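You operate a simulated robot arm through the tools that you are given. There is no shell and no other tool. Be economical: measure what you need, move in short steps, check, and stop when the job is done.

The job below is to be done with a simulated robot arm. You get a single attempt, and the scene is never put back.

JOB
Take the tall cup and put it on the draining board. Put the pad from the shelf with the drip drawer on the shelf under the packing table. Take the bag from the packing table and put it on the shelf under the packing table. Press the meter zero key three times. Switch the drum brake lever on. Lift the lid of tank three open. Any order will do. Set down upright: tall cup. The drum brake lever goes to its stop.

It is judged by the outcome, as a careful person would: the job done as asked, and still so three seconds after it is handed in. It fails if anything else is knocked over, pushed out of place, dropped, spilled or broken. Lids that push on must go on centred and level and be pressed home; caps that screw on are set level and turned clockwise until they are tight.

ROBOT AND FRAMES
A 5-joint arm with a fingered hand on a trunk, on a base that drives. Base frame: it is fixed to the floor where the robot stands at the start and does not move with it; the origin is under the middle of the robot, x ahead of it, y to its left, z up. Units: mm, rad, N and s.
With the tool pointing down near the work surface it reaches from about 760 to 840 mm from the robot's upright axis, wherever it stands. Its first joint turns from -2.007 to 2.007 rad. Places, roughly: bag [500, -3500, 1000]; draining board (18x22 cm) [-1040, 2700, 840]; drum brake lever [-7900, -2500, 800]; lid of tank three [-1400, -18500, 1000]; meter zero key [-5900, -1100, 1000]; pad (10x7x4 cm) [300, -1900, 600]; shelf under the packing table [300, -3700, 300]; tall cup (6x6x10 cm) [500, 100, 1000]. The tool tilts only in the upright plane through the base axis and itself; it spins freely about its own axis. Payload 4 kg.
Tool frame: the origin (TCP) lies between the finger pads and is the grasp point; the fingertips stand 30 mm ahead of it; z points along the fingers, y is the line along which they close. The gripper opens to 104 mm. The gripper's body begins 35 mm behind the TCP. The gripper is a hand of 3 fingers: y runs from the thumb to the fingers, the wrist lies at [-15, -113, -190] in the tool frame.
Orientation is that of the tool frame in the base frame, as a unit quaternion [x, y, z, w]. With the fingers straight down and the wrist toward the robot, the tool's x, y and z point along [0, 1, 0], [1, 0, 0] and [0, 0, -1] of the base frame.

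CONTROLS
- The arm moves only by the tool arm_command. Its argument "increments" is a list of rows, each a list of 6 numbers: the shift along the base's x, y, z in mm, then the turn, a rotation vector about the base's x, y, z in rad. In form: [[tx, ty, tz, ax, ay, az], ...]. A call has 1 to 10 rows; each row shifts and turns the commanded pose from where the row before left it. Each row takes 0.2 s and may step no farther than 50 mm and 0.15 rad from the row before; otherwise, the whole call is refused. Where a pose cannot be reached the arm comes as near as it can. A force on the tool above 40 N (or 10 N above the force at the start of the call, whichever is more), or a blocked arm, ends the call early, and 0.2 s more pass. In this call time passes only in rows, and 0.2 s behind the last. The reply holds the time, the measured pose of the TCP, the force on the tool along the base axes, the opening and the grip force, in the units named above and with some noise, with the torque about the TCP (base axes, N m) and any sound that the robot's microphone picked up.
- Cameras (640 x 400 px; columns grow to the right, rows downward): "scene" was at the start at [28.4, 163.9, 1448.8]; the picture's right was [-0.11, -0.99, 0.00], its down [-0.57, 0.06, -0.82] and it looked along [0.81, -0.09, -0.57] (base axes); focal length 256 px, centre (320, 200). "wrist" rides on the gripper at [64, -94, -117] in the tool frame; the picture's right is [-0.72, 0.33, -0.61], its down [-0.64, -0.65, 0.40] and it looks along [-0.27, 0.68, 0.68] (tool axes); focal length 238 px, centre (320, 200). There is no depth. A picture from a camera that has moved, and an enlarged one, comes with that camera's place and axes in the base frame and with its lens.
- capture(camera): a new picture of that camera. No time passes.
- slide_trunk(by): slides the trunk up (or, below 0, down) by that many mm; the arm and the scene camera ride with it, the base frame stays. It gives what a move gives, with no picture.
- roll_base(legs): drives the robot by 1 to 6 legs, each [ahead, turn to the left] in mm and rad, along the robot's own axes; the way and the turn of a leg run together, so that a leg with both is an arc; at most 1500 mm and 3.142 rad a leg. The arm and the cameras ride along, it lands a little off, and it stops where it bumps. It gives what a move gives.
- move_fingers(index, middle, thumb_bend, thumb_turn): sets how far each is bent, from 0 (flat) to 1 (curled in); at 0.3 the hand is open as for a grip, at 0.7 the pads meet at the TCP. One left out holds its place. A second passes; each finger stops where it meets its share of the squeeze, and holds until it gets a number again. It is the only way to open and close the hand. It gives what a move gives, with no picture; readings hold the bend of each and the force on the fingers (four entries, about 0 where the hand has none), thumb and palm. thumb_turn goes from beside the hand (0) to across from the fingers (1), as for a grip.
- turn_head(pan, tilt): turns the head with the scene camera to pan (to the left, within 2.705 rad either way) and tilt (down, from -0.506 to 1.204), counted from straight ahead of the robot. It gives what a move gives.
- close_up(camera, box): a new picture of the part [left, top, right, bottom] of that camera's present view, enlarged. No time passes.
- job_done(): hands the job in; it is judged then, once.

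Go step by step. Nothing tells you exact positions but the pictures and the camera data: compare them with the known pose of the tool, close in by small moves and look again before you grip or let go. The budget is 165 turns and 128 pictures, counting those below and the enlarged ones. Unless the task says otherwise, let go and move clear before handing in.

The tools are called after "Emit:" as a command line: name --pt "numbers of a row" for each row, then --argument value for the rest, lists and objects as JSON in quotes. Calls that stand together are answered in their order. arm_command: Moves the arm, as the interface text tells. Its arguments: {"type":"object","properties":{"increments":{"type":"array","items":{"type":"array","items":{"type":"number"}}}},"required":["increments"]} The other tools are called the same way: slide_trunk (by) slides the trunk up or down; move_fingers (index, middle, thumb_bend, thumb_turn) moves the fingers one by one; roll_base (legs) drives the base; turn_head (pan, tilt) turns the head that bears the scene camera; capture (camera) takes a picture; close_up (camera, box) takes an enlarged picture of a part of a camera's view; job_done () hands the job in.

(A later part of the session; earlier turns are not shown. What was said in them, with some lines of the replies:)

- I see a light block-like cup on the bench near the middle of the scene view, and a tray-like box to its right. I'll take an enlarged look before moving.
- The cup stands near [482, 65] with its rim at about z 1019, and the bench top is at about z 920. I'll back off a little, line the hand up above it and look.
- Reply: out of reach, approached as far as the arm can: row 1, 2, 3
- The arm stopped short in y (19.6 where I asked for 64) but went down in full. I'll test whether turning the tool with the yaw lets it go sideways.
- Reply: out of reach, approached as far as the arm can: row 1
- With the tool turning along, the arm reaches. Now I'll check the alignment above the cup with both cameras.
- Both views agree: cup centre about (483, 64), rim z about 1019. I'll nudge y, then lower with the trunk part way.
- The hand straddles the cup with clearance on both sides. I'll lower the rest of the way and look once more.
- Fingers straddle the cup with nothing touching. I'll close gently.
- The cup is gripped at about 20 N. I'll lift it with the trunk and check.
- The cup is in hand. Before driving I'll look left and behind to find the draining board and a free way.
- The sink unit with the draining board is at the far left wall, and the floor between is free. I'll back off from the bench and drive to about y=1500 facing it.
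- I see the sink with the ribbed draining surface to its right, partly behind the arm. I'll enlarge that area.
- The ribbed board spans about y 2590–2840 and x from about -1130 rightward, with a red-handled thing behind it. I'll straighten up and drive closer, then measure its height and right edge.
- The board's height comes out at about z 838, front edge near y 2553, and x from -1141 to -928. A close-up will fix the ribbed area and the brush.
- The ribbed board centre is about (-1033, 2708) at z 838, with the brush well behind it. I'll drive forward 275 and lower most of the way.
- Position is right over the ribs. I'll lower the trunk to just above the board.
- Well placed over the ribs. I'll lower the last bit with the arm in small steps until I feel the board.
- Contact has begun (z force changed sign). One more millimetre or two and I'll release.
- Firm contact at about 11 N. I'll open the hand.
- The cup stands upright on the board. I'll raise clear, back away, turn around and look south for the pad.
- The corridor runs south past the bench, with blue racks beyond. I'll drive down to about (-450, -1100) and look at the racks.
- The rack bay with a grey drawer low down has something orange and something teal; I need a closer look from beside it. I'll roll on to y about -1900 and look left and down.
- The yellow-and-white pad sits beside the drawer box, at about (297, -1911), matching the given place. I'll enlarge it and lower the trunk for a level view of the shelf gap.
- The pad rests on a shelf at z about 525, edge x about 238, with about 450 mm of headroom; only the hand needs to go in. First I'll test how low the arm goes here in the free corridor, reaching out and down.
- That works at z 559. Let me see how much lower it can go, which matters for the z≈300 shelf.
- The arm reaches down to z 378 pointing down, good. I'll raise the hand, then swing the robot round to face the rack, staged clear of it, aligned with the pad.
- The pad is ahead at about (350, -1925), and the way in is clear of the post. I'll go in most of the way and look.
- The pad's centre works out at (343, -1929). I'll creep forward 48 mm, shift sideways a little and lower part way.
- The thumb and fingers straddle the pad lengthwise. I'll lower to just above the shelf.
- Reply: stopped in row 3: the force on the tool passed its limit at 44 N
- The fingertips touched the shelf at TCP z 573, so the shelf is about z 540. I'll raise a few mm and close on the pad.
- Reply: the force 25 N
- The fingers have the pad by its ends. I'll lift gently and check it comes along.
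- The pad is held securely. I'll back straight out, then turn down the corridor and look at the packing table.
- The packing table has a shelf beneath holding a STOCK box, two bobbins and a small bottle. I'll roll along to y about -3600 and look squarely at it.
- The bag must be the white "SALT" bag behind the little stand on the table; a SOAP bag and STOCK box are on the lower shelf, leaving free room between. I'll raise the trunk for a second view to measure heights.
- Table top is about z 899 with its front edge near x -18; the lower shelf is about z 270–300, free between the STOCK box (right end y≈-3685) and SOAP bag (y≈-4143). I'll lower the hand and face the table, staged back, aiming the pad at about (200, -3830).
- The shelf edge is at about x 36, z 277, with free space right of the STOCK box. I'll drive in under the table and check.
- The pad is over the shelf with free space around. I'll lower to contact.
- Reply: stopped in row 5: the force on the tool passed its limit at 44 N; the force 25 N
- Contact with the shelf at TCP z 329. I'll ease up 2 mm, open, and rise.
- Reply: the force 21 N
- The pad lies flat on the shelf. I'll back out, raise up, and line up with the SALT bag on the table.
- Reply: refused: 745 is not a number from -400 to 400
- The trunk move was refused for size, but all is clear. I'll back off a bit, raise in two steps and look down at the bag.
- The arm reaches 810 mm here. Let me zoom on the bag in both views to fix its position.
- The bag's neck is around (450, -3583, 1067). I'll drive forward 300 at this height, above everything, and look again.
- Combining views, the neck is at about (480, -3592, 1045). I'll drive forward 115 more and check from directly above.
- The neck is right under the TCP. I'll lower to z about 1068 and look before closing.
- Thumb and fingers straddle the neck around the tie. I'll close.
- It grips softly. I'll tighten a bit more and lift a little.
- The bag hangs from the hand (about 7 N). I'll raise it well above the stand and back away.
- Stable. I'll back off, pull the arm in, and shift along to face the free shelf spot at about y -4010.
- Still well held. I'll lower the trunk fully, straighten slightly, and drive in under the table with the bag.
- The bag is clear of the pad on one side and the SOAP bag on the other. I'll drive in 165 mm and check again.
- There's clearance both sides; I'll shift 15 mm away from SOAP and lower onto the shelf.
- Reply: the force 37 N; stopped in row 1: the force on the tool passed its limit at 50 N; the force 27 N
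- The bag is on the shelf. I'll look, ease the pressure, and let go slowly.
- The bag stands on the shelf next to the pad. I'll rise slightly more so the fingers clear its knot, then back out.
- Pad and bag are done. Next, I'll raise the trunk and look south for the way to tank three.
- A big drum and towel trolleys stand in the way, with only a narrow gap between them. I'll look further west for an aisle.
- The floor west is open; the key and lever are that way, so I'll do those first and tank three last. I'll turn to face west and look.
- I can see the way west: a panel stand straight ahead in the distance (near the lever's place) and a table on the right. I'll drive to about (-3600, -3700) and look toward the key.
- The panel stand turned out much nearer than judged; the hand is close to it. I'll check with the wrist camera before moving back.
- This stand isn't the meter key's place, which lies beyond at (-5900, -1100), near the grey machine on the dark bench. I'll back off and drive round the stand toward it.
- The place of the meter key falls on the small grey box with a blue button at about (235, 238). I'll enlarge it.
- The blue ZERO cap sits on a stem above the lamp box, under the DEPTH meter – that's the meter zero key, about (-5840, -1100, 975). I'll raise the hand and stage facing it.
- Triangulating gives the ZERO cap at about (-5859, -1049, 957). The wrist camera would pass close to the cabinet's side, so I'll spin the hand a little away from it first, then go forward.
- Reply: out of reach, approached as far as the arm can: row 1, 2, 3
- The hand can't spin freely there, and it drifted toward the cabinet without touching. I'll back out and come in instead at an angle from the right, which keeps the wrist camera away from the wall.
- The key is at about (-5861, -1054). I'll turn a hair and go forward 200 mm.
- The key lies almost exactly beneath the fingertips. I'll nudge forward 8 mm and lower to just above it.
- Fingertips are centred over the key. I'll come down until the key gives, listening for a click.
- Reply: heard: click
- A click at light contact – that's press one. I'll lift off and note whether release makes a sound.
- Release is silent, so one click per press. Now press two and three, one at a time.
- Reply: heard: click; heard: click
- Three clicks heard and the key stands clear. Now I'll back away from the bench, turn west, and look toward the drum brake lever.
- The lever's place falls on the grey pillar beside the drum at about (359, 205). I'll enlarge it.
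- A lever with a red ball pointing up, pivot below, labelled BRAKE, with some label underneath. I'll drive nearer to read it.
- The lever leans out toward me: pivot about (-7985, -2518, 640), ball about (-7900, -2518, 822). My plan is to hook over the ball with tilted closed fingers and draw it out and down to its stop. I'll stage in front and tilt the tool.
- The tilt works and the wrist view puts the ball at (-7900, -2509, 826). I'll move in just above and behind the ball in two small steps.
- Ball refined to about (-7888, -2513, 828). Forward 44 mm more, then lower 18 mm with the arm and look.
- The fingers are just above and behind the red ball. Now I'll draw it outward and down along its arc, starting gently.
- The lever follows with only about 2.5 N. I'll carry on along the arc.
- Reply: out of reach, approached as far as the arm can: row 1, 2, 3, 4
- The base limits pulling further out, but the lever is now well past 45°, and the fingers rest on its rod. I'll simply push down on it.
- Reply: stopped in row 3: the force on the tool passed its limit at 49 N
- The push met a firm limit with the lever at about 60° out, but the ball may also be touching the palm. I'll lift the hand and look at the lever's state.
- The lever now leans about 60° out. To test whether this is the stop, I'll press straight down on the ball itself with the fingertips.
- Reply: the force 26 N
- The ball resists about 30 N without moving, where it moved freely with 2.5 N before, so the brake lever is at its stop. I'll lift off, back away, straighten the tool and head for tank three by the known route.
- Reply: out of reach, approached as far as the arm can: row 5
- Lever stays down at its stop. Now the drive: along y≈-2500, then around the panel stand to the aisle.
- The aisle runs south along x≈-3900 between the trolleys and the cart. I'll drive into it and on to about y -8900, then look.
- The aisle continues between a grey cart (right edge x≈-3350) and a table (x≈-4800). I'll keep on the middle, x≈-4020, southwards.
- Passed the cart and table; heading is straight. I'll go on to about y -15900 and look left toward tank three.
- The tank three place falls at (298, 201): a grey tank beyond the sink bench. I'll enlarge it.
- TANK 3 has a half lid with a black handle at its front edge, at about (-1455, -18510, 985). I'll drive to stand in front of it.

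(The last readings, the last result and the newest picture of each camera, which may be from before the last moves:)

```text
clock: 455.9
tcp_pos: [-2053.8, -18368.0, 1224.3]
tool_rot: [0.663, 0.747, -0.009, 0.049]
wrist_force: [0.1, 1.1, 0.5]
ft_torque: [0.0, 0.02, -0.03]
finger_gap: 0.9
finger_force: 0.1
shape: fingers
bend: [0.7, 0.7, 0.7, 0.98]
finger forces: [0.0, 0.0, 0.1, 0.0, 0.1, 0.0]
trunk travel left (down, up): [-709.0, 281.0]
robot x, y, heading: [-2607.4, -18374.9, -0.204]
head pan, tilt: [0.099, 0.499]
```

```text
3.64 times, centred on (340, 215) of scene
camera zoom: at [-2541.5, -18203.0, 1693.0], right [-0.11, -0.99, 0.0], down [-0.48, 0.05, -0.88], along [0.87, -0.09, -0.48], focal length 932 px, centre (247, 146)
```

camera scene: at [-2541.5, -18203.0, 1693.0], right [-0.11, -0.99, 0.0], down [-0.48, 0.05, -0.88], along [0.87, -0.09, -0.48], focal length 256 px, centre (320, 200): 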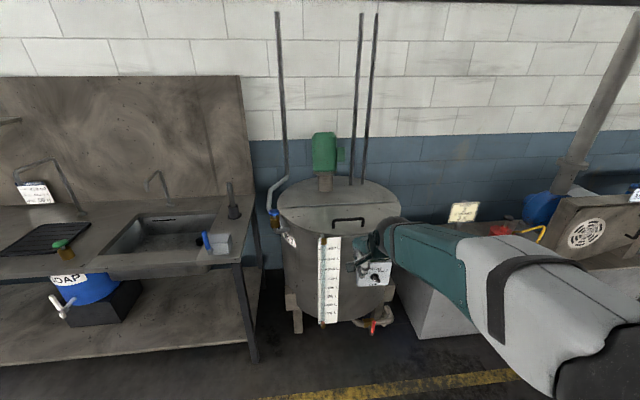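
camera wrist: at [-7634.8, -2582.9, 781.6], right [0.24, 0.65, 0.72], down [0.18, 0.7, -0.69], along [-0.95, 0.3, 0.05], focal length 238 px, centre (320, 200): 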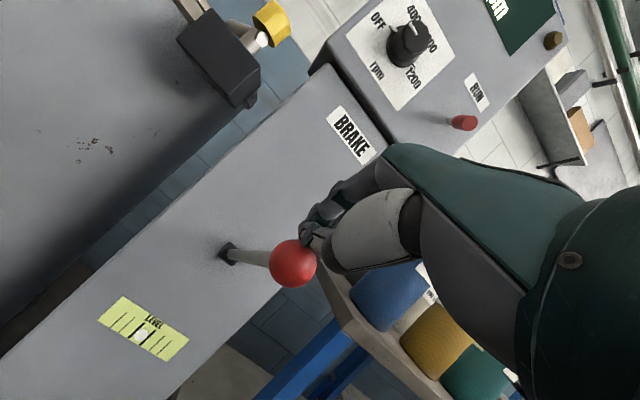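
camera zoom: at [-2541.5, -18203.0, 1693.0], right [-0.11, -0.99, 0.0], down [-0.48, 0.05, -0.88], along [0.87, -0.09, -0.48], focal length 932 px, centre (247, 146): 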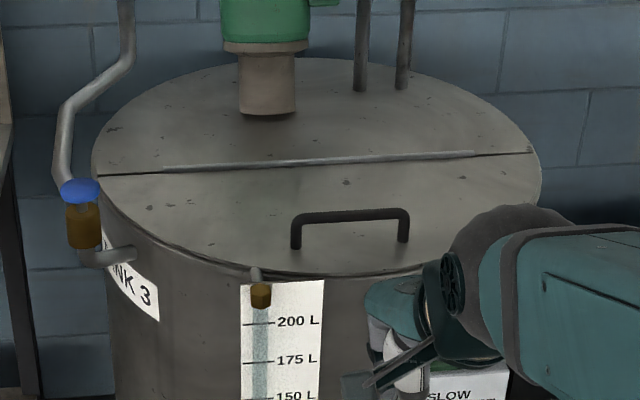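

The front half lid hinges along the middle (x≈-1276, z≈960); its handle bar runs along y at about (-1501, -18449, 1003). I'll square the hand to the bar, open the fingers and check the pose.

Emit:
arm_command --pt "0 0 0 0 0 -0.06" --pt "0 0 0 0 0 -0.06"

Emit:
move_fingers --index 0.38 --middle 0.38 --thumb_bend 0.38

```text
clock: 456.6
tcp_pos: [-2056.2, -18403.9, 1223.4]
tool_rot: [0.701, 0.712, -0.003, 0.04]
wrist_force: [0.3, 0.7, 0.1]
ft_torque: [-0.02, 0.03, 0.01]
finger_gap: 1.0
finger_force: 0.1
shape: fingers
bend: [0.7, 0.7, 0.7, 0.98]
finger forces: [0.0, 0.0, 0.1, 0.0, 0.0, 0.1]
out of reach, approached as far as the arm can: row 1, 2
trunk travel left (down, up): [-709.0, 281.0]
robot x, y, heading: [-2612.4, -18377.9, -0.21]
head pan, tilt: [0.099, 0.499]
```

```text
clock: 457.6
tcp_pos: [-2056.4, -18402.9, 1223.1]
tool_rot: [0.701, 0.712, -0.003, 0.042]
wrist_force: [0.2, 0.2, 0.0]
ft_torque: [-0.02, 0.02, 0.03]
finger_gap: 82.7
finger_force: 0.2
shape: fingers
bend: [0.38, 0.38, 0.38, 0.98]
finger forces: [0.0, 0.0, 0.0, 0.1, 0.0, 0.1]
trunk travel left (down, up): [-709.0, 281.0]
robot x, y, heading: [-2608.5, -18375.9, -0.204]
head pan, tilt: [0.099, 0.499]
```

The hand is square to the bar now. I'll approach to 100 mm short of the handle, high above it, and look.

Emit:
roll_base --legs '[[0, 0.12], [455, 0], [0, -0.105]]'

Emit:
capture --camera "wrist"

```text
clock: 461.5
tcp_pos: [-1589.0, -18425.7, 1224.0]
tool_rot: [0.691, 0.722, -0.002, 0.041]
wrist_force: [0.1, -0.7, 0.4]
ft_torque: [-0.01, -0.01, 0.03]
finger_gap: 82.6
finger_force: 0.0
shape: fingers
bend: [0.38, 0.38, 0.38, 0.98]
finger forces: [0.1, 0.1, 0.0, 0.0, 0.0, 0.0]
trunk travel left (down, up): [-709.0, 281.0]
robot x, y, heading: [-2145.1, -18413.1, -0.183]
head pan, tilt: [0.099, 0.499]
```

```text
13 pictures are left
camera wrist: at [-1691.5, -18360.2, 1330.8], right [0.32, -0.67, 0.67], down [-0.6, -0.69, -0.4], along [0.73, -0.28, -0.62], focal length 238 px, centre (320, 200)
```

wrist: 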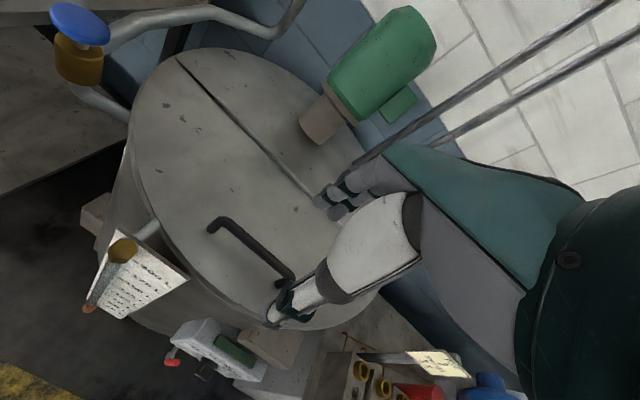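

The handle bar centre is confirmed at (-1501, -18444, 1003). I'll roll forward 90 mm and lower most of the way.

Emit:
roll_base --legs '[[90, 0]]'

Emit:
slide_trunk --by -160

Emit:
capture --camera "wrist"

```text
clock: 462.6
tcp_pos: [-1498.8, -18441.6, 1222.8]
tool_rot: [0.691, 0.722, -0.003, 0.04]
wrist_force: [0.8, -0.2, 0.5]
ft_torque: [0.03, 0.03, -0.02]
finger_gap: 82.6
finger_force: 0.1
shape: fingers
bend: [0.38, 0.38, 0.38, 0.98]
finger forces: [0.1, 0.1, 0.1, 0.0, 0.0, 0.1]
trunk travel left (down, up): [-709.0, 281.0]
robot x, y, heading: [-2056.2, -18425.7, -0.182]
head pan, tilt: [0.099, 0.499]
```

```text
clock: 464.4
tcp_pos: [-1498.6, -18440.1, 1063.5]
tool_rot: [0.691, 0.722, -0.001, 0.041]
wrist_force: [-0.4, 0.5, 0.3]
ft_torque: [0.01, -0.01, -0.03]
finger_gap: 82.7
finger_force: 0.0
shape: fingers
bend: [0.38, 0.38, 0.38, 0.98]
finger forces: [0.0, 0.1, 0.0, 0.0, 0.0, 0.0]
trunk travel left (down, up): [-549.0, 441.0]
robot x, y, heading: [-2053.9, -18429.1, -0.177]
head pan, tilt: [0.099, 0.499]
```

```text
12 pictures are left
camera wrist: at [-1602.3, -18375.3, 1170.8], right [0.32, -0.67, 0.67], down [-0.6, -0.69, -0.4], along [0.73, -0.28, -0.62], focal length 238 px, centre (320, 200)
```

wrist: 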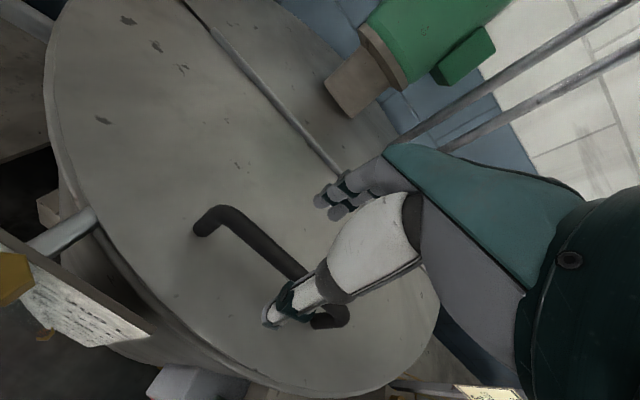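

Thumb and fingers straddle the bar nicely. I'll lower to bar height.

Emit:
arm_command --pt "0 0 -25 0 0 0" --pt "0 0 -20 0 0 0" --pt "0 0 -11 0 0 0"

Emit:
capture --camera "wrist"

```text
clock: 465.2
tcp_pos: [-1498.0, -18441.2, 1008.0]
tool_rot: [0.691, 0.722, -0.001, 0.041]
wrist_force: [-0.2, 0.4, -0.1]
ft_torque: [-0.05, 0.0, 0.0]
finger_gap: 82.7
finger_force: 0.1
shape: fingers
bend: [0.38, 0.38, 0.38, 0.98]
finger forces: [0.1, 0.0, 0.0, 0.0, 0.0, 0.0]
trunk travel left (down, up): [-549.0, 441.0]
robot x, y, heading: [-2052.9, -18424.5, -0.171]
head pan, tilt: [0.099, 0.499]
```

```text
11 pictures are left
camera wrist: at [-1601.8, -18375.2, 1114.9], right [0.32, -0.67, 0.67], down [-0.6, -0.69, -0.4], along [0.73, -0.28, -0.62], focal length 238 px, centre (320, 200)
```

wrist: 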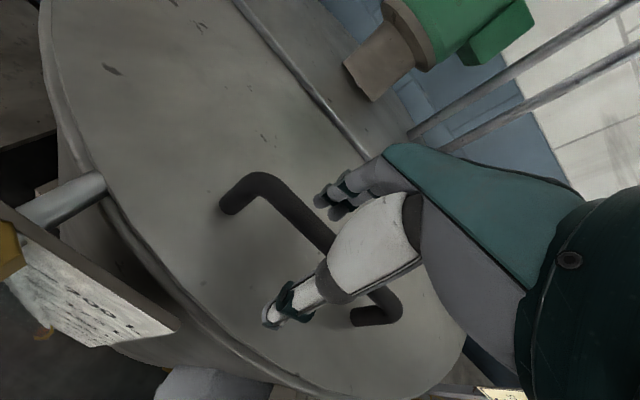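

The bar lies between thumb and fingers. I'll close on it.

Emit:
move_fingers --index 0.75 --middle 0.75 --thumb_bend 0.7

Emit:
arm_command --pt "0 0 10 0 0 0" --pt "2 0 12 0 0 0"

Emit:
capture --camera "wrist"

```text
clock: 466.2
tcp_pos: [-1497.5, -18441.1, 1006.5]
tool_rot: [0.69, 0.722, -0.002, 0.04]
wrist_force: [7.5, -0.5, -5.6]
ft_torque: [0.02, -0.02, -0.03]
finger_gap: 0.2
finger_force: 6.2
shape: fingers
bend: [0.74, 0.74, 0.69, 0.97]
finger forces: [6.4, 4.3, 0.1, 0.0, 0.1, 0.1]
trunk travel left (down, up): [-549.0, 441.0]
robot x, y, heading: [-2052.4, -18427.0, -0.18]
head pan, tilt: [0.099, 0.499]
```

```text
clock: 466.8
tcp_pos: [-1495.8, -18440.9, 1027.8]
tool_rot: [0.691, 0.722, -0.001, 0.04]
wrist_force: [13.7, -1.2, -8.2]
ft_torque: [0.02, -0.03, -0.03]
finger_gap: 0.0
finger_force: 7.7
shape: fingers
bend: [0.74, 0.74, 0.7, 0.98]
finger forces: [10.4, 5.6, 0.1, 0.0, 0.0, 0.0]
trunk travel left (down, up): [-549.0, 441.0]
robot x, y, heading: [-2054.3, -18423.4, -0.177]
head pan, tilt: [0.099, 0.499]
```

```text
10 pictures are left
camera wrist: at [-1597.9, -18375.3, 1135.6], right [0.32, -0.67, 0.67], down [-0.6, -0.69, -0.4], along [0.73, -0.28, -0.62], focal length 238 px, centre (320, 200)
```

wrist: 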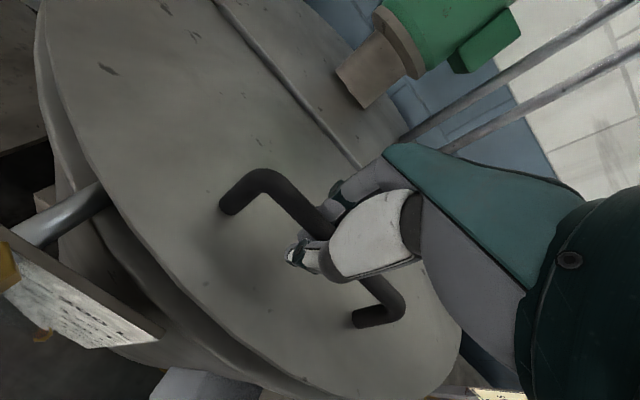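

The lid is rising with the bar hooked safely in the closed fingers. I'll follow its arc, tilting the tool along with the lid.

Emit:
arm_command --pt "9 0 26 0 -0.12 0" --pt "13 0 25 0 -0.12 0" --pt "17 0 25 0 -0.13 0" --pt "20 0 23 0 -0.13 0"

Emit:
capture --camera "wrist"

```text
clock: 467.8
tcp_pos: [-1434.7, -18440.9, 1123.3]
tool_rot: [0.672, 0.689, 0.164, 0.216]
wrist_force: [21.2, 0.4, -29.5]
ft_torque: [0.17, 0.41, -0.07]
finger_gap: 0.7
finger_force: 16.5
shape: fingers
bend: [0.74, 0.73, 0.7, 0.98]
finger forces: [14.1, 17.0, 0.1, 0.1, 0.0, 0.1]
trunk travel left (down, up): [-549.0, 441.0]
robot x, y, heading: [-2052.2, -18426.7, -0.178]
head pan, tilt: [0.099, 0.499]
```

```text
9 pictures are left
camera wrist: at [-1575.5, -18374.4, 1169.6], right [-0.04, -0.66, 0.75], down [-0.35, -0.69, -0.63], along [0.94, -0.28, -0.2], focal length 238 px, centre (320, 200)
```

wrist: 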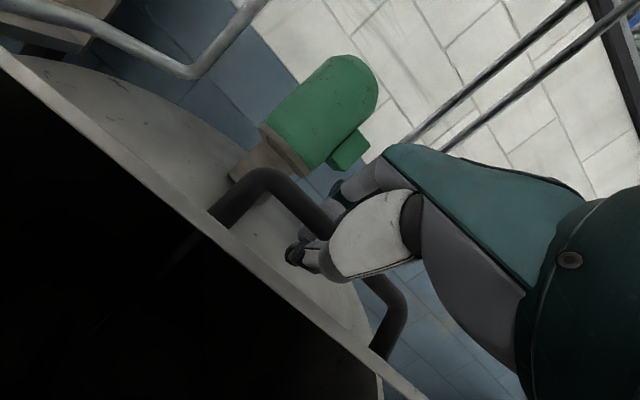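

The lid is about 40° up; the force is mostly along the lid, so my arc is slightly too wide. I'll correct inward and continue.

Emit:
arm_command --pt "28 0 12 0 -0.12 0" --pt "26 0 12 0 -0.12 0" --pt "26 0 10 0 -0.12 0" --pt "27 0 7 0 -0.12 0"

```text
clock: 468.8
tcp_pos: [-1347.1, -18441.9, 1183.5]
tool_rot: [0.613, 0.616, 0.321, 0.376]
wrist_force: [-28.6, 1.0, 27.6]
ft_torque: [0.06, 4.34, 0.06]
finger_gap: 14.4
finger_force: 40.7
shape: fingers
bend: [0.75, 0.75, 0.59, 0.96]
finger forces: [0.1, 0.1, 0.1, 0.0, 30.5, 51.1]
trunk travel left (down, up): [-549.0, 441.0]
robot x, y, heading: [-2056.6, -18424.8, -0.181]
head pan, tilt: [0.099, 0.499]
stopped in row 4: the force on the tool passed its limit at 60 N (the readings are from after the stop); the commanded pose is now the measured one
```

The palm is now pressing on the bar; the stop came from squeezing it inward. Let me look before adjusting.

Emit:
arm_command --pt "-3 0 8 0 0 0"

Emit:
capture --camera "wrist"

Emit:
capture --camera "scene"

```text
clock: 469.2
tcp_pos: [-1346.3, -18441.5, 1184.7]
tool_rot: [0.614, 0.619, 0.318, 0.372]
wrist_force: [-17.5, 0.3, 9.7]
ft_torque: [-0.03, 2.76, -0.01]
finger_gap: 13.8
finger_force: 32.1
shape: fingers
bend: [0.75, 0.75, 0.59, 0.96]
finger forces: [0.0, 0.1, 0.0, 0.1, 30.1, 34.7]
trunk travel left (down, up): [-549.0, 441.0]
robot x, y, heading: [-2055.2, -18431.3, -0.181]
head pan, tilt: [0.099, 0.499]
```

```text
8 pictures are left
camera wrist: at [-1492.8, -18375.0, 1159.8], right [-0.37, -0.66, 0.65], down [-0.02, -0.69, -0.72], along [0.93, -0.28, 0.25], focal length 238 px, centre (320, 200)
```

wrist: 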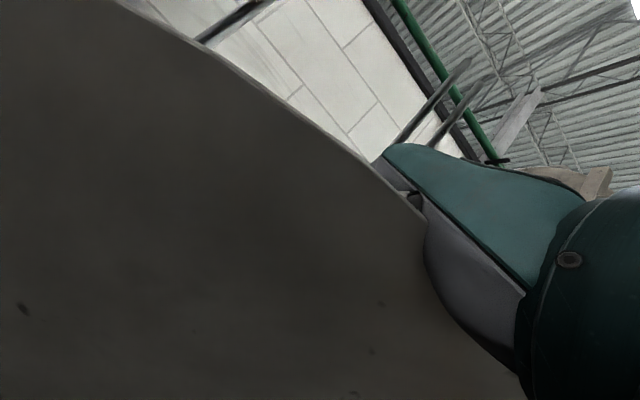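

```text
7 pictures are left
camera scene: at [-1995.7, -18254.0, 1532.8], right [-0.08, -1.0, 0.0], down [-0.47, 0.04, -0.88], along [0.88, -0.07, -0.48], focal length 256 px, centre (320, 200)
```

scene: 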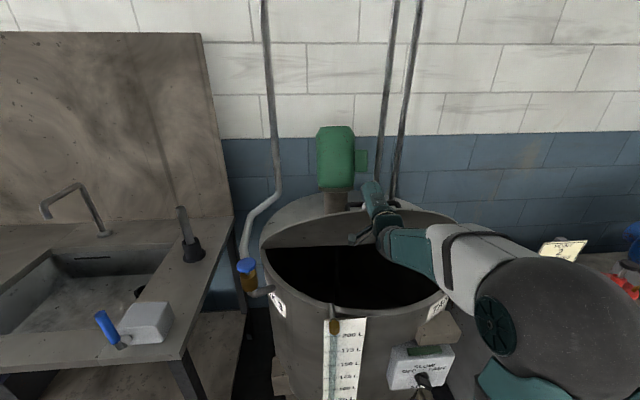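

I see now: the handle ends up on the far side as the lid swings up, so my forward tilt made the lid's rim press on the palm. I'll tilt the tool back upright while holding the bar.

Emit:
arm_command --pt "0 0 2 0 0.12 0" --pt "0 0 2 0 0.13 0" --pt "0 0 0 0 0.13 0" --pt "0 0 0 0 0.13 0"

```text
clock: 470.2
tcp_pos: [-1341.7, -18442.1, 1185.8]
tool_rot: [0.675, 0.694, 0.152, 0.201]
wrist_force: [3.9, 0.2, -12.8]
ft_torque: [-0.05, -0.15, 0.02]
finger_gap: 3.9
finger_force: 6.6
shape: fingers
bend: [0.75, 0.74, 0.64, 0.97]
finger forces: [3.4, 3.7, 0.0, 0.0, 7.2, 0.0]
trunk travel left (down, up): [-549.0, 441.0]
robot x, y, heading: [-2053.0, -18430.3, -0.178]
head pan, tilt: [0.099, 0.499]
```

That relieved it. Now continue the swing while bringing the tool fully upright.

Emit:
arm_command --pt "22 0 5 0 0.12 0" --pt "22 0 3 0 0.12 0" --pt "20 0 1 0 0.12 0" --pt "20 0 0 0 0.1 0"

Emit:
capture --camera "scene"

```text
clock: 471.2
tcp_pos: [-1266.5, -18442.9, 1190.5]
tool_rot: [0.689, 0.723, -0.003, 0.036]
wrist_force: [1.2, 0.4, -4.2]
ft_torque: [0.03, -0.03, 0.02]
finger_gap: 0.2
finger_force: 4.7
shape: fingers
bend: [0.75, 0.74, 0.67, 0.97]
finger forces: [3.1, 2.8, 0.0, 0.0, 2.9, 0.0]
out of reach, approached as far as the arm can: row 4
trunk travel left (down, up): [-549.0, 441.0]
robot x, y, heading: [-2055.5, -18429.8, -0.179]
head pan, tilt: [0.099, 0.499]
```

```text
6 pictures are left
camera scene: at [-1990.7, -18254.0, 1533.1], right [-0.08, -1.0, 0.0], down [-0.48, 0.04, -0.88], along [0.88, -0.07, -0.48], focal length 256 px, centre (320, 200)
```

scene: 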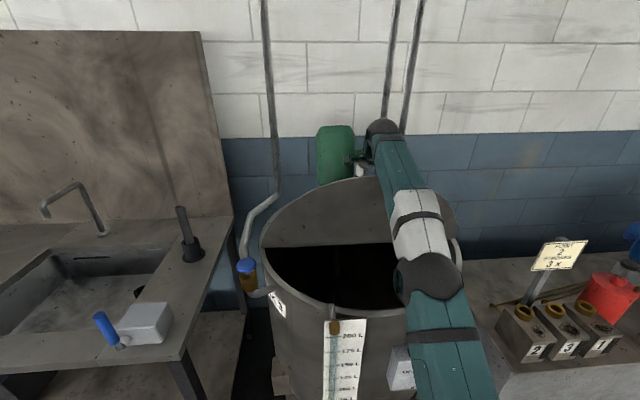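

The lid is nearly upright (~82°). The arm is at its reach, so I'll use the base to nudge it past vertical.

Emit:
roll_base --legs '[[35, 0]]'

Emit:
roll_base --legs '[[20, 0]]'

```text
clock: 472.1
tcp_pos: [-1232.2, -18447.3, 1191.0]
tool_rot: [0.69, 0.723, -0.004, 0.037]
wrist_force: [-1.7, 6.2, -13.4]
ft_torque: [0.04, -0.04, -0.02]
finger_gap: 0.6
finger_force: 6.9
shape: fingers
bend: [0.74, 0.74, 0.67, 0.96]
finger forces: [4.4, 4.7, 0.0, 0.0, 5.4, 0.0]
trunk travel left (down, up): [-549.0, 441.0]
robot x, y, heading: [-2019.2, -18436.6, -0.18]
head pan, tilt: [0.099, 0.499]
```

```text
clock: 472.9
tcp_pos: [-1212.9, -18449.1, 1190.7]
tool_rot: [0.69, 0.723, -0.003, 0.037]
wrist_force: [-2.4, 6.1, -14.2]
ft_torque: [0.05, -0.09, 0.01]
finger_gap: 4.0
finger_force: 8.0
shape: fingers
bend: [0.74, 0.74, 0.65, 0.95]
finger forces: [4.3, 4.0, 0.0, 0.0, 8.0, 0.1]
trunk travel left (down, up): [-549.0, 441.0]
robot x, y, heading: [-2002.6, -18438.6, -0.176]
head pan, tilt: [0.099, 0.499]
```

It's just past vertical now. I'll ease down a few mm to stay on the arc, then nudge a bit more to see where the stop is.

Emit:
arm_command --pt "0 0 -6 0 0 0"

Emit:
roll_base --legs '[[22, 0]]'

Emit:
capture --camera "scene"

```text
clock: 473.3
tcp_pos: [-1213.4, -18450.8, 1185.0]
tool_rot: [0.689, 0.724, -0.003, 0.037]
wrist_force: [-0.7, 2.9, 1.5]
ft_torque: [0.06, 0.02, 0.02]
finger_gap: 0.1
finger_force: 4.9
shape: fingers
bend: [0.75, 0.74, 0.67, 0.96]
finger forces: [1.9, 2.2, 0.1, 0.0, 6.0, 0.1]
trunk travel left (down, up): [-549.0, 441.0]
robot x, y, heading: [-1997.7, -18437.7, -0.176]
head pan, tilt: [0.099, 0.499]
```

```text
clock: 474.1
tcp_pos: [-1195.8, -18453.8, 1188.8]
tool_rot: [0.688, 0.724, -0.002, 0.039]
wrist_force: [-25.9, 7.8, 5.0]
ft_torque: [0.07, 0.3, -0.06]
finger_gap: 16.6
finger_force: 13.0
shape: fingers
bend: [0.75, 0.75, 0.57, 0.93]
finger forces: [0.1, 0.1, 0.0, 0.0, 26.6, 0.0]
trunk travel left (down, up): [-549.0, 441.0]
robot x, y, heading: [-1980.2, -18440.7, -0.177]
head pan, tilt: [0.099, 0.499]
```

```text
5 pictures are left
camera scene: at [-1921.7, -18265.9, 1533.0], right [-0.08, -1.0, 0.0], down [-0.47, 0.04, -0.88], along [0.88, -0.07, -0.48], focal length 256 px, centre (320, 200)
```

scene: 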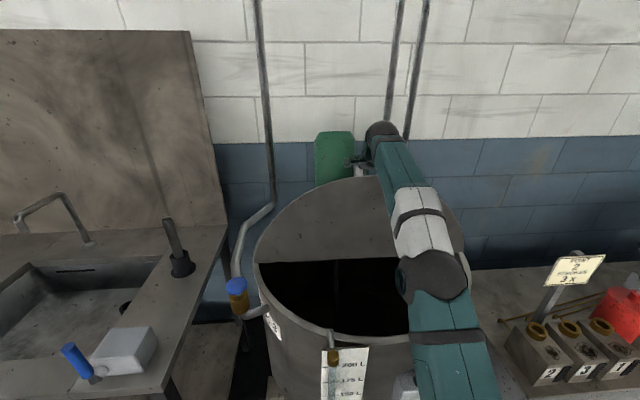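

There's a firm stop now with the lid a bit past vertical. I'll ease off slightly, open only the two fingers (the thumb sits between bar and lid), and withdraw upward.

Emit:
arm_command --pt "-6 0 0 0 0 0"

Emit:
move_fingers --index 0.5 --middle 0.5

```text
clock: 474.5
tcp_pos: [-1202.9, -18452.5, 1187.6]
tool_rot: [0.689, 0.724, -0.003, 0.037]
wrist_force: [-19.4, 5.2, 4.6]
ft_torque: [0.07, 0.24, 0.0]
finger_gap: 9.9
finger_force: 10.3
shape: fingers
bend: [0.75, 0.75, 0.61, 0.94]
finger forces: [0.1, 0.1, 0.1, 0.0, 20.2, 0.0]
trunk travel left (down, up): [-549.0, 441.0]
robot x, y, heading: [-1980.0, -18444.3, -0.173]
head pan, tilt: [0.099, 0.499]
```

```text
clock: 475.5
tcp_pos: [-1203.8, -18451.9, 1188.6]
tool_rot: [0.689, 0.724, -0.001, 0.037]
wrist_force: [-22.0, 7.5, 5.3]
ft_torque: [0.08, 0.29, 0.0]
finger_gap: 44.6
finger_force: 10.5
shape: fingers
bend: [0.5, 0.5, 0.61, 0.94]
finger forces: [0.1, 0.1, 0.0, 0.1, 20.8, 0.0]
trunk travel left (down, up): [-549.0, 441.0]
robot x, y, heading: [-1978.8, -18440.6, -0.18]
head pan, tilt: [0.099, 0.499]
```

The thumb still presses the bar. I'll move back 10 mm to see whether the lid rests on its own.

Emit:
arm_command --pt "-6 0 0 0 0 0" --pt "-6 0 0 0 0 0"

Emit:
capture --camera "wrist"

```text
clock: 476.1
tcp_pos: [-1211.3, -18453.7, 1185.2]
tool_rot: [0.689, 0.724, -0.004, 0.036]
wrist_force: [-6.1, 4.6, 2.4]
ft_torque: [0.02, 0.08, -0.03]
finger_gap: 32.9
finger_force: 3.3
shape: fingers
bend: [0.5, 0.5, 0.67, 0.95]
finger forces: [0.1, 0.1, 0.0, 0.0, 7.2, 0.1]
trunk travel left (down, up): [-549.0, 441.0]
robot x, y, heading: [-1977.3, -18439.7, -0.18]
head pan, tilt: [0.099, 0.499]
```

```text
4 pictures are left
camera wrist: at [-1313.5, -18388.3, 1293.5], right [0.33, -0.67, 0.67], down [-0.6, -0.69, -0.4], along [0.73, -0.27, -0.63], focal length 238 px, centre (320, 200)
```

wrist: 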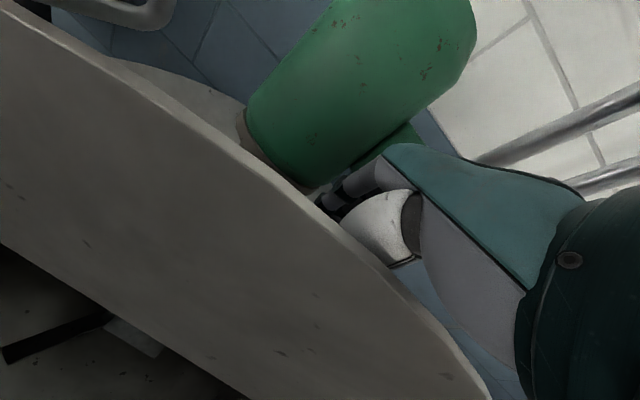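

Nearly relaxed. I'll open the thumb just a little so it stops pressing, then rise in small steps watching the force.

Emit:
move_fingers --index 0.42 --middle 0.42 --thumb_bend 0.61

Emit:
arm_command --pt "0 0 8 0 0 0" --pt "0 0 10 0 0 0"

```text
clock: 477.1
tcp_pos: [-1209.3, -18452.7, 1185.4]
tool_rot: [0.689, 0.724, -0.003, 0.036]
wrist_force: [-0.5, -0.2, 0.4]
ft_torque: [0.0, -0.06, 0.01]
finger_gap: 48.3
finger_force: 0.0
shape: fingers
bend: [0.42, 0.42, 0.61, 0.97]
finger forces: [0.0, 0.0, 0.0, 0.0, 0.0, 0.1]
trunk travel left (down, up): [-549.0, 441.0]
robot x, y, heading: [-1974.2, -18438.8, -0.171]
head pan, tilt: [0.099, 0.499]
```

```text
clock: 477.7
tcp_pos: [-1209.9, -18453.8, 1202.9]
tool_rot: [0.689, 0.724, -0.004, 0.036]
wrist_force: [-1.6, 0.1, -2.5]
ft_torque: [-0.04, 0.01, -0.03]
finger_gap: 51.0
finger_force: 0.6
shape: fingers
bend: [0.42, 0.42, 0.59, 0.97]
finger forces: [0.0, 0.0, 0.0, 0.0, 1.9, 0.0]
trunk travel left (down, up): [-549.0, 441.0]
robot x, y, heading: [-1977.6, -18440.2, -0.174]
head pan, tilt: [0.099, 0.499]
```

The thumb tip catches the bar slightly; I'll open it a touch more and continue up.

Emit:
move_fingers --thumb_bend 0.55

Emit:
arm_command --pt "0 0 8 0 0 0" --pt "0 0 10 0 0 0"

```text
clock: 478.7
tcp_pos: [-1210.6, -18454.0, 1203.1]
tool_rot: [0.689, 0.724, -0.002, 0.036]
wrist_force: [0.3, 0.3, 0.0]
ft_torque: [0.01, 0.0, 0.06]
finger_gap: 55.6
finger_force: 0.0
shape: fingers
bend: [0.42, 0.42, 0.55, 0.97]
finger forces: [0.0, 0.0, 0.1, 0.1, 0.0, 0.0]
trunk travel left (down, up): [-549.0, 441.0]
robot x, y, heading: [-1978.4, -18445.1, -0.176]
head pan, tilt: [0.099, 0.499]
```

```text
clock: 479.3
tcp_pos: [-1209.5, -18454.1, 1220.7]
tool_rot: [0.689, 0.724, -0.003, 0.037]
wrist_force: [-0.3, 0.0, -0.3]
ft_torque: [0.03, -0.01, 0.0]
finger_gap: 55.5
finger_force: 0.0
shape: fingers
bend: [0.42, 0.42, 0.55, 0.97]
finger forces: [0.1, 0.0, 0.1, 0.0, 0.1, 0.0]
trunk travel left (down, up): [-549.0, 441.0]
robot x, y, heading: [-1980.4, -18438.1, -0.175]
head pan, tilt: [0.099, 0.499]
```

Free of the bar with no force. I'll keep rising carefully above the lid's top edge.

Emit:
arm_command --pt "2 0 12 0 0 0" --pt "0 0 12 0 0 0" --pt "0 0 14 0 0 0" --pt "0 0 14 0 0 0"

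Emit:
slide_trunk --by 70

Emit:
capture --camera "scene"

```text
clock: 480.3
tcp_pos: [-1232.1, -18453.5, 1255.5]
tool_rot: [0.689, 0.723, -0.003, 0.035]
wrist_force: [0.1, 0.0, -0.4]
ft_torque: [0.02, 0.02, 0.0]
finger_gap: 55.7
finger_force: 0.0
shape: fingers
bend: [0.42, 0.42, 0.55, 0.98]
finger forces: [0.1, 0.1, 0.0, 0.0, 0.1, 0.0]
out of reach, approached as far as the arm can: row 1, 2, 3, 4
trunk travel left (down, up): [-549.0, 441.0]
robot x, y, heading: [-1977.9, -18442.2, -0.175]
head pan, tilt: [0.099, 0.499]
```

```text
clock: 481.3
tcp_pos: [-1231.2, -18453.9, 1326.1]
tool_rot: [0.689, 0.724, -0.003, 0.036]
wrist_force: [0.3, 0.1, 0.0]
ft_torque: [0.02, 0.01, 0.02]
finger_gap: 55.5
finger_force: 0.0
shape: fingers
bend: [0.42, 0.42, 0.55, 0.98]
finger forces: [0.1, 0.0, 0.1, 0.0, 0.1, 0.0]
trunk travel left (down, up): [-619.0, 371.0]
robot x, y, heading: [-1980.1, -18440.4, -0.177]
head pan, tilt: [0.099, 0.499]
```

```text
3 pictures are left
camera scene: at [-1915.7, -18267.4, 1602.9], right [-0.08, -1.0, 0.0], down [-0.48, 0.04, -0.88], along [0.88, -0.07, -0.48], focal length 256 px, centre (320, 200)
```

scene: 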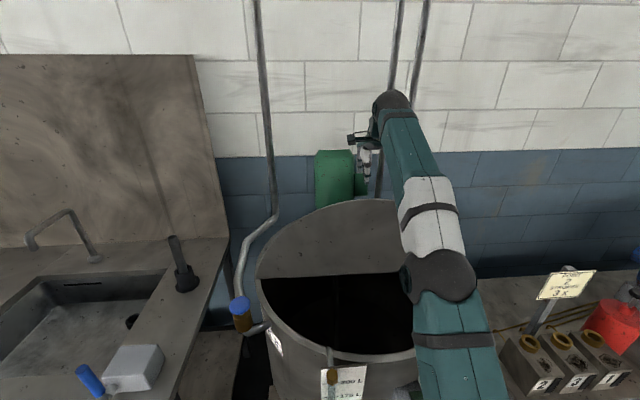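

The lid stands open on its own and the hand is above it. I'll rise a bit more and back away, then check.

Emit:
slide_trunk --by 80

Emit:
roll_base --legs '[[-500, 0]]'

Emit:
capture --camera "scene"

```text
clock: 482.5
tcp_pos: [-1232.5, -18453.9, 1405.6]
tool_rot: [0.689, 0.724, -0.003, 0.036]
wrist_force: [0.1, -0.6, -0.7]
ft_torque: [0.02, 0.0, -0.03]
finger_gap: 55.8
finger_force: 0.0
shape: fingers
bend: [0.42, 0.42, 0.55, 0.98]
finger forces: [0.0, 0.1, 0.0, 0.0, 0.0, 0.0]
trunk travel left (down, up): [-699.0, 291.0]
robot x, y, heading: [-1977.9, -18442.4, -0.176]
head pan, tilt: [0.099, 0.499]
```

```text
clock: 485.5
tcp_pos: [-1729.0, -18366.4, 1405.9]
tool_rot: [0.691, 0.722, -0.003, 0.036]
wrist_force: [0.2, -0.9, 1.0]
ft_torque: [0.0, 0.03, 0.02]
finger_gap: 55.7
finger_force: 0.0
shape: fingers
bend: [0.42, 0.42, 0.55, 0.98]
finger forces: [0.0, 0.0, 0.0, 0.0, 0.0, 0.0]
trunk travel left (down, up): [-699.0, 291.0]
robot x, y, heading: [-2474.7, -18352.5, -0.18]
head pan, tilt: [0.099, 0.499]
```

```text
2 pictures are left
camera scene: at [-2410.9, -18177.8, 1682.9], right [-0.08, -1.0, 0.0], down [-0.48, 0.04, -0.88], along [0.88, -0.07, -0.48], focal length 256 px, centre (320, 200)
```

scene: 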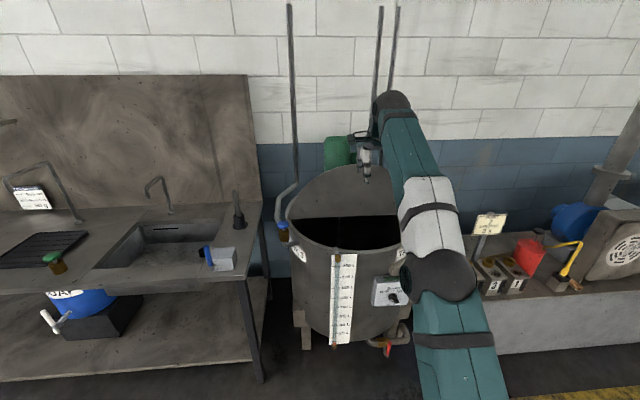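

The lid of tank three stands open on its own, the hand is empty and well clear, and all six parts of the job are done, so I'm handing in.

Emit:
job_done

```text
The job is handed in.
```

All six parts of the job are done and handed in:
- **Tall cup:** stands upright on the draining board.
- **Pad and bag:** both are on the shelf under the packing table.
- **Meter zero key:** pressed three times, with a click each time.
- **Drum brake lever:** drawn out and down to its stop. It had no on/off marking, so I took that direction as on.
- **Tank three lid:** stands open on its own.
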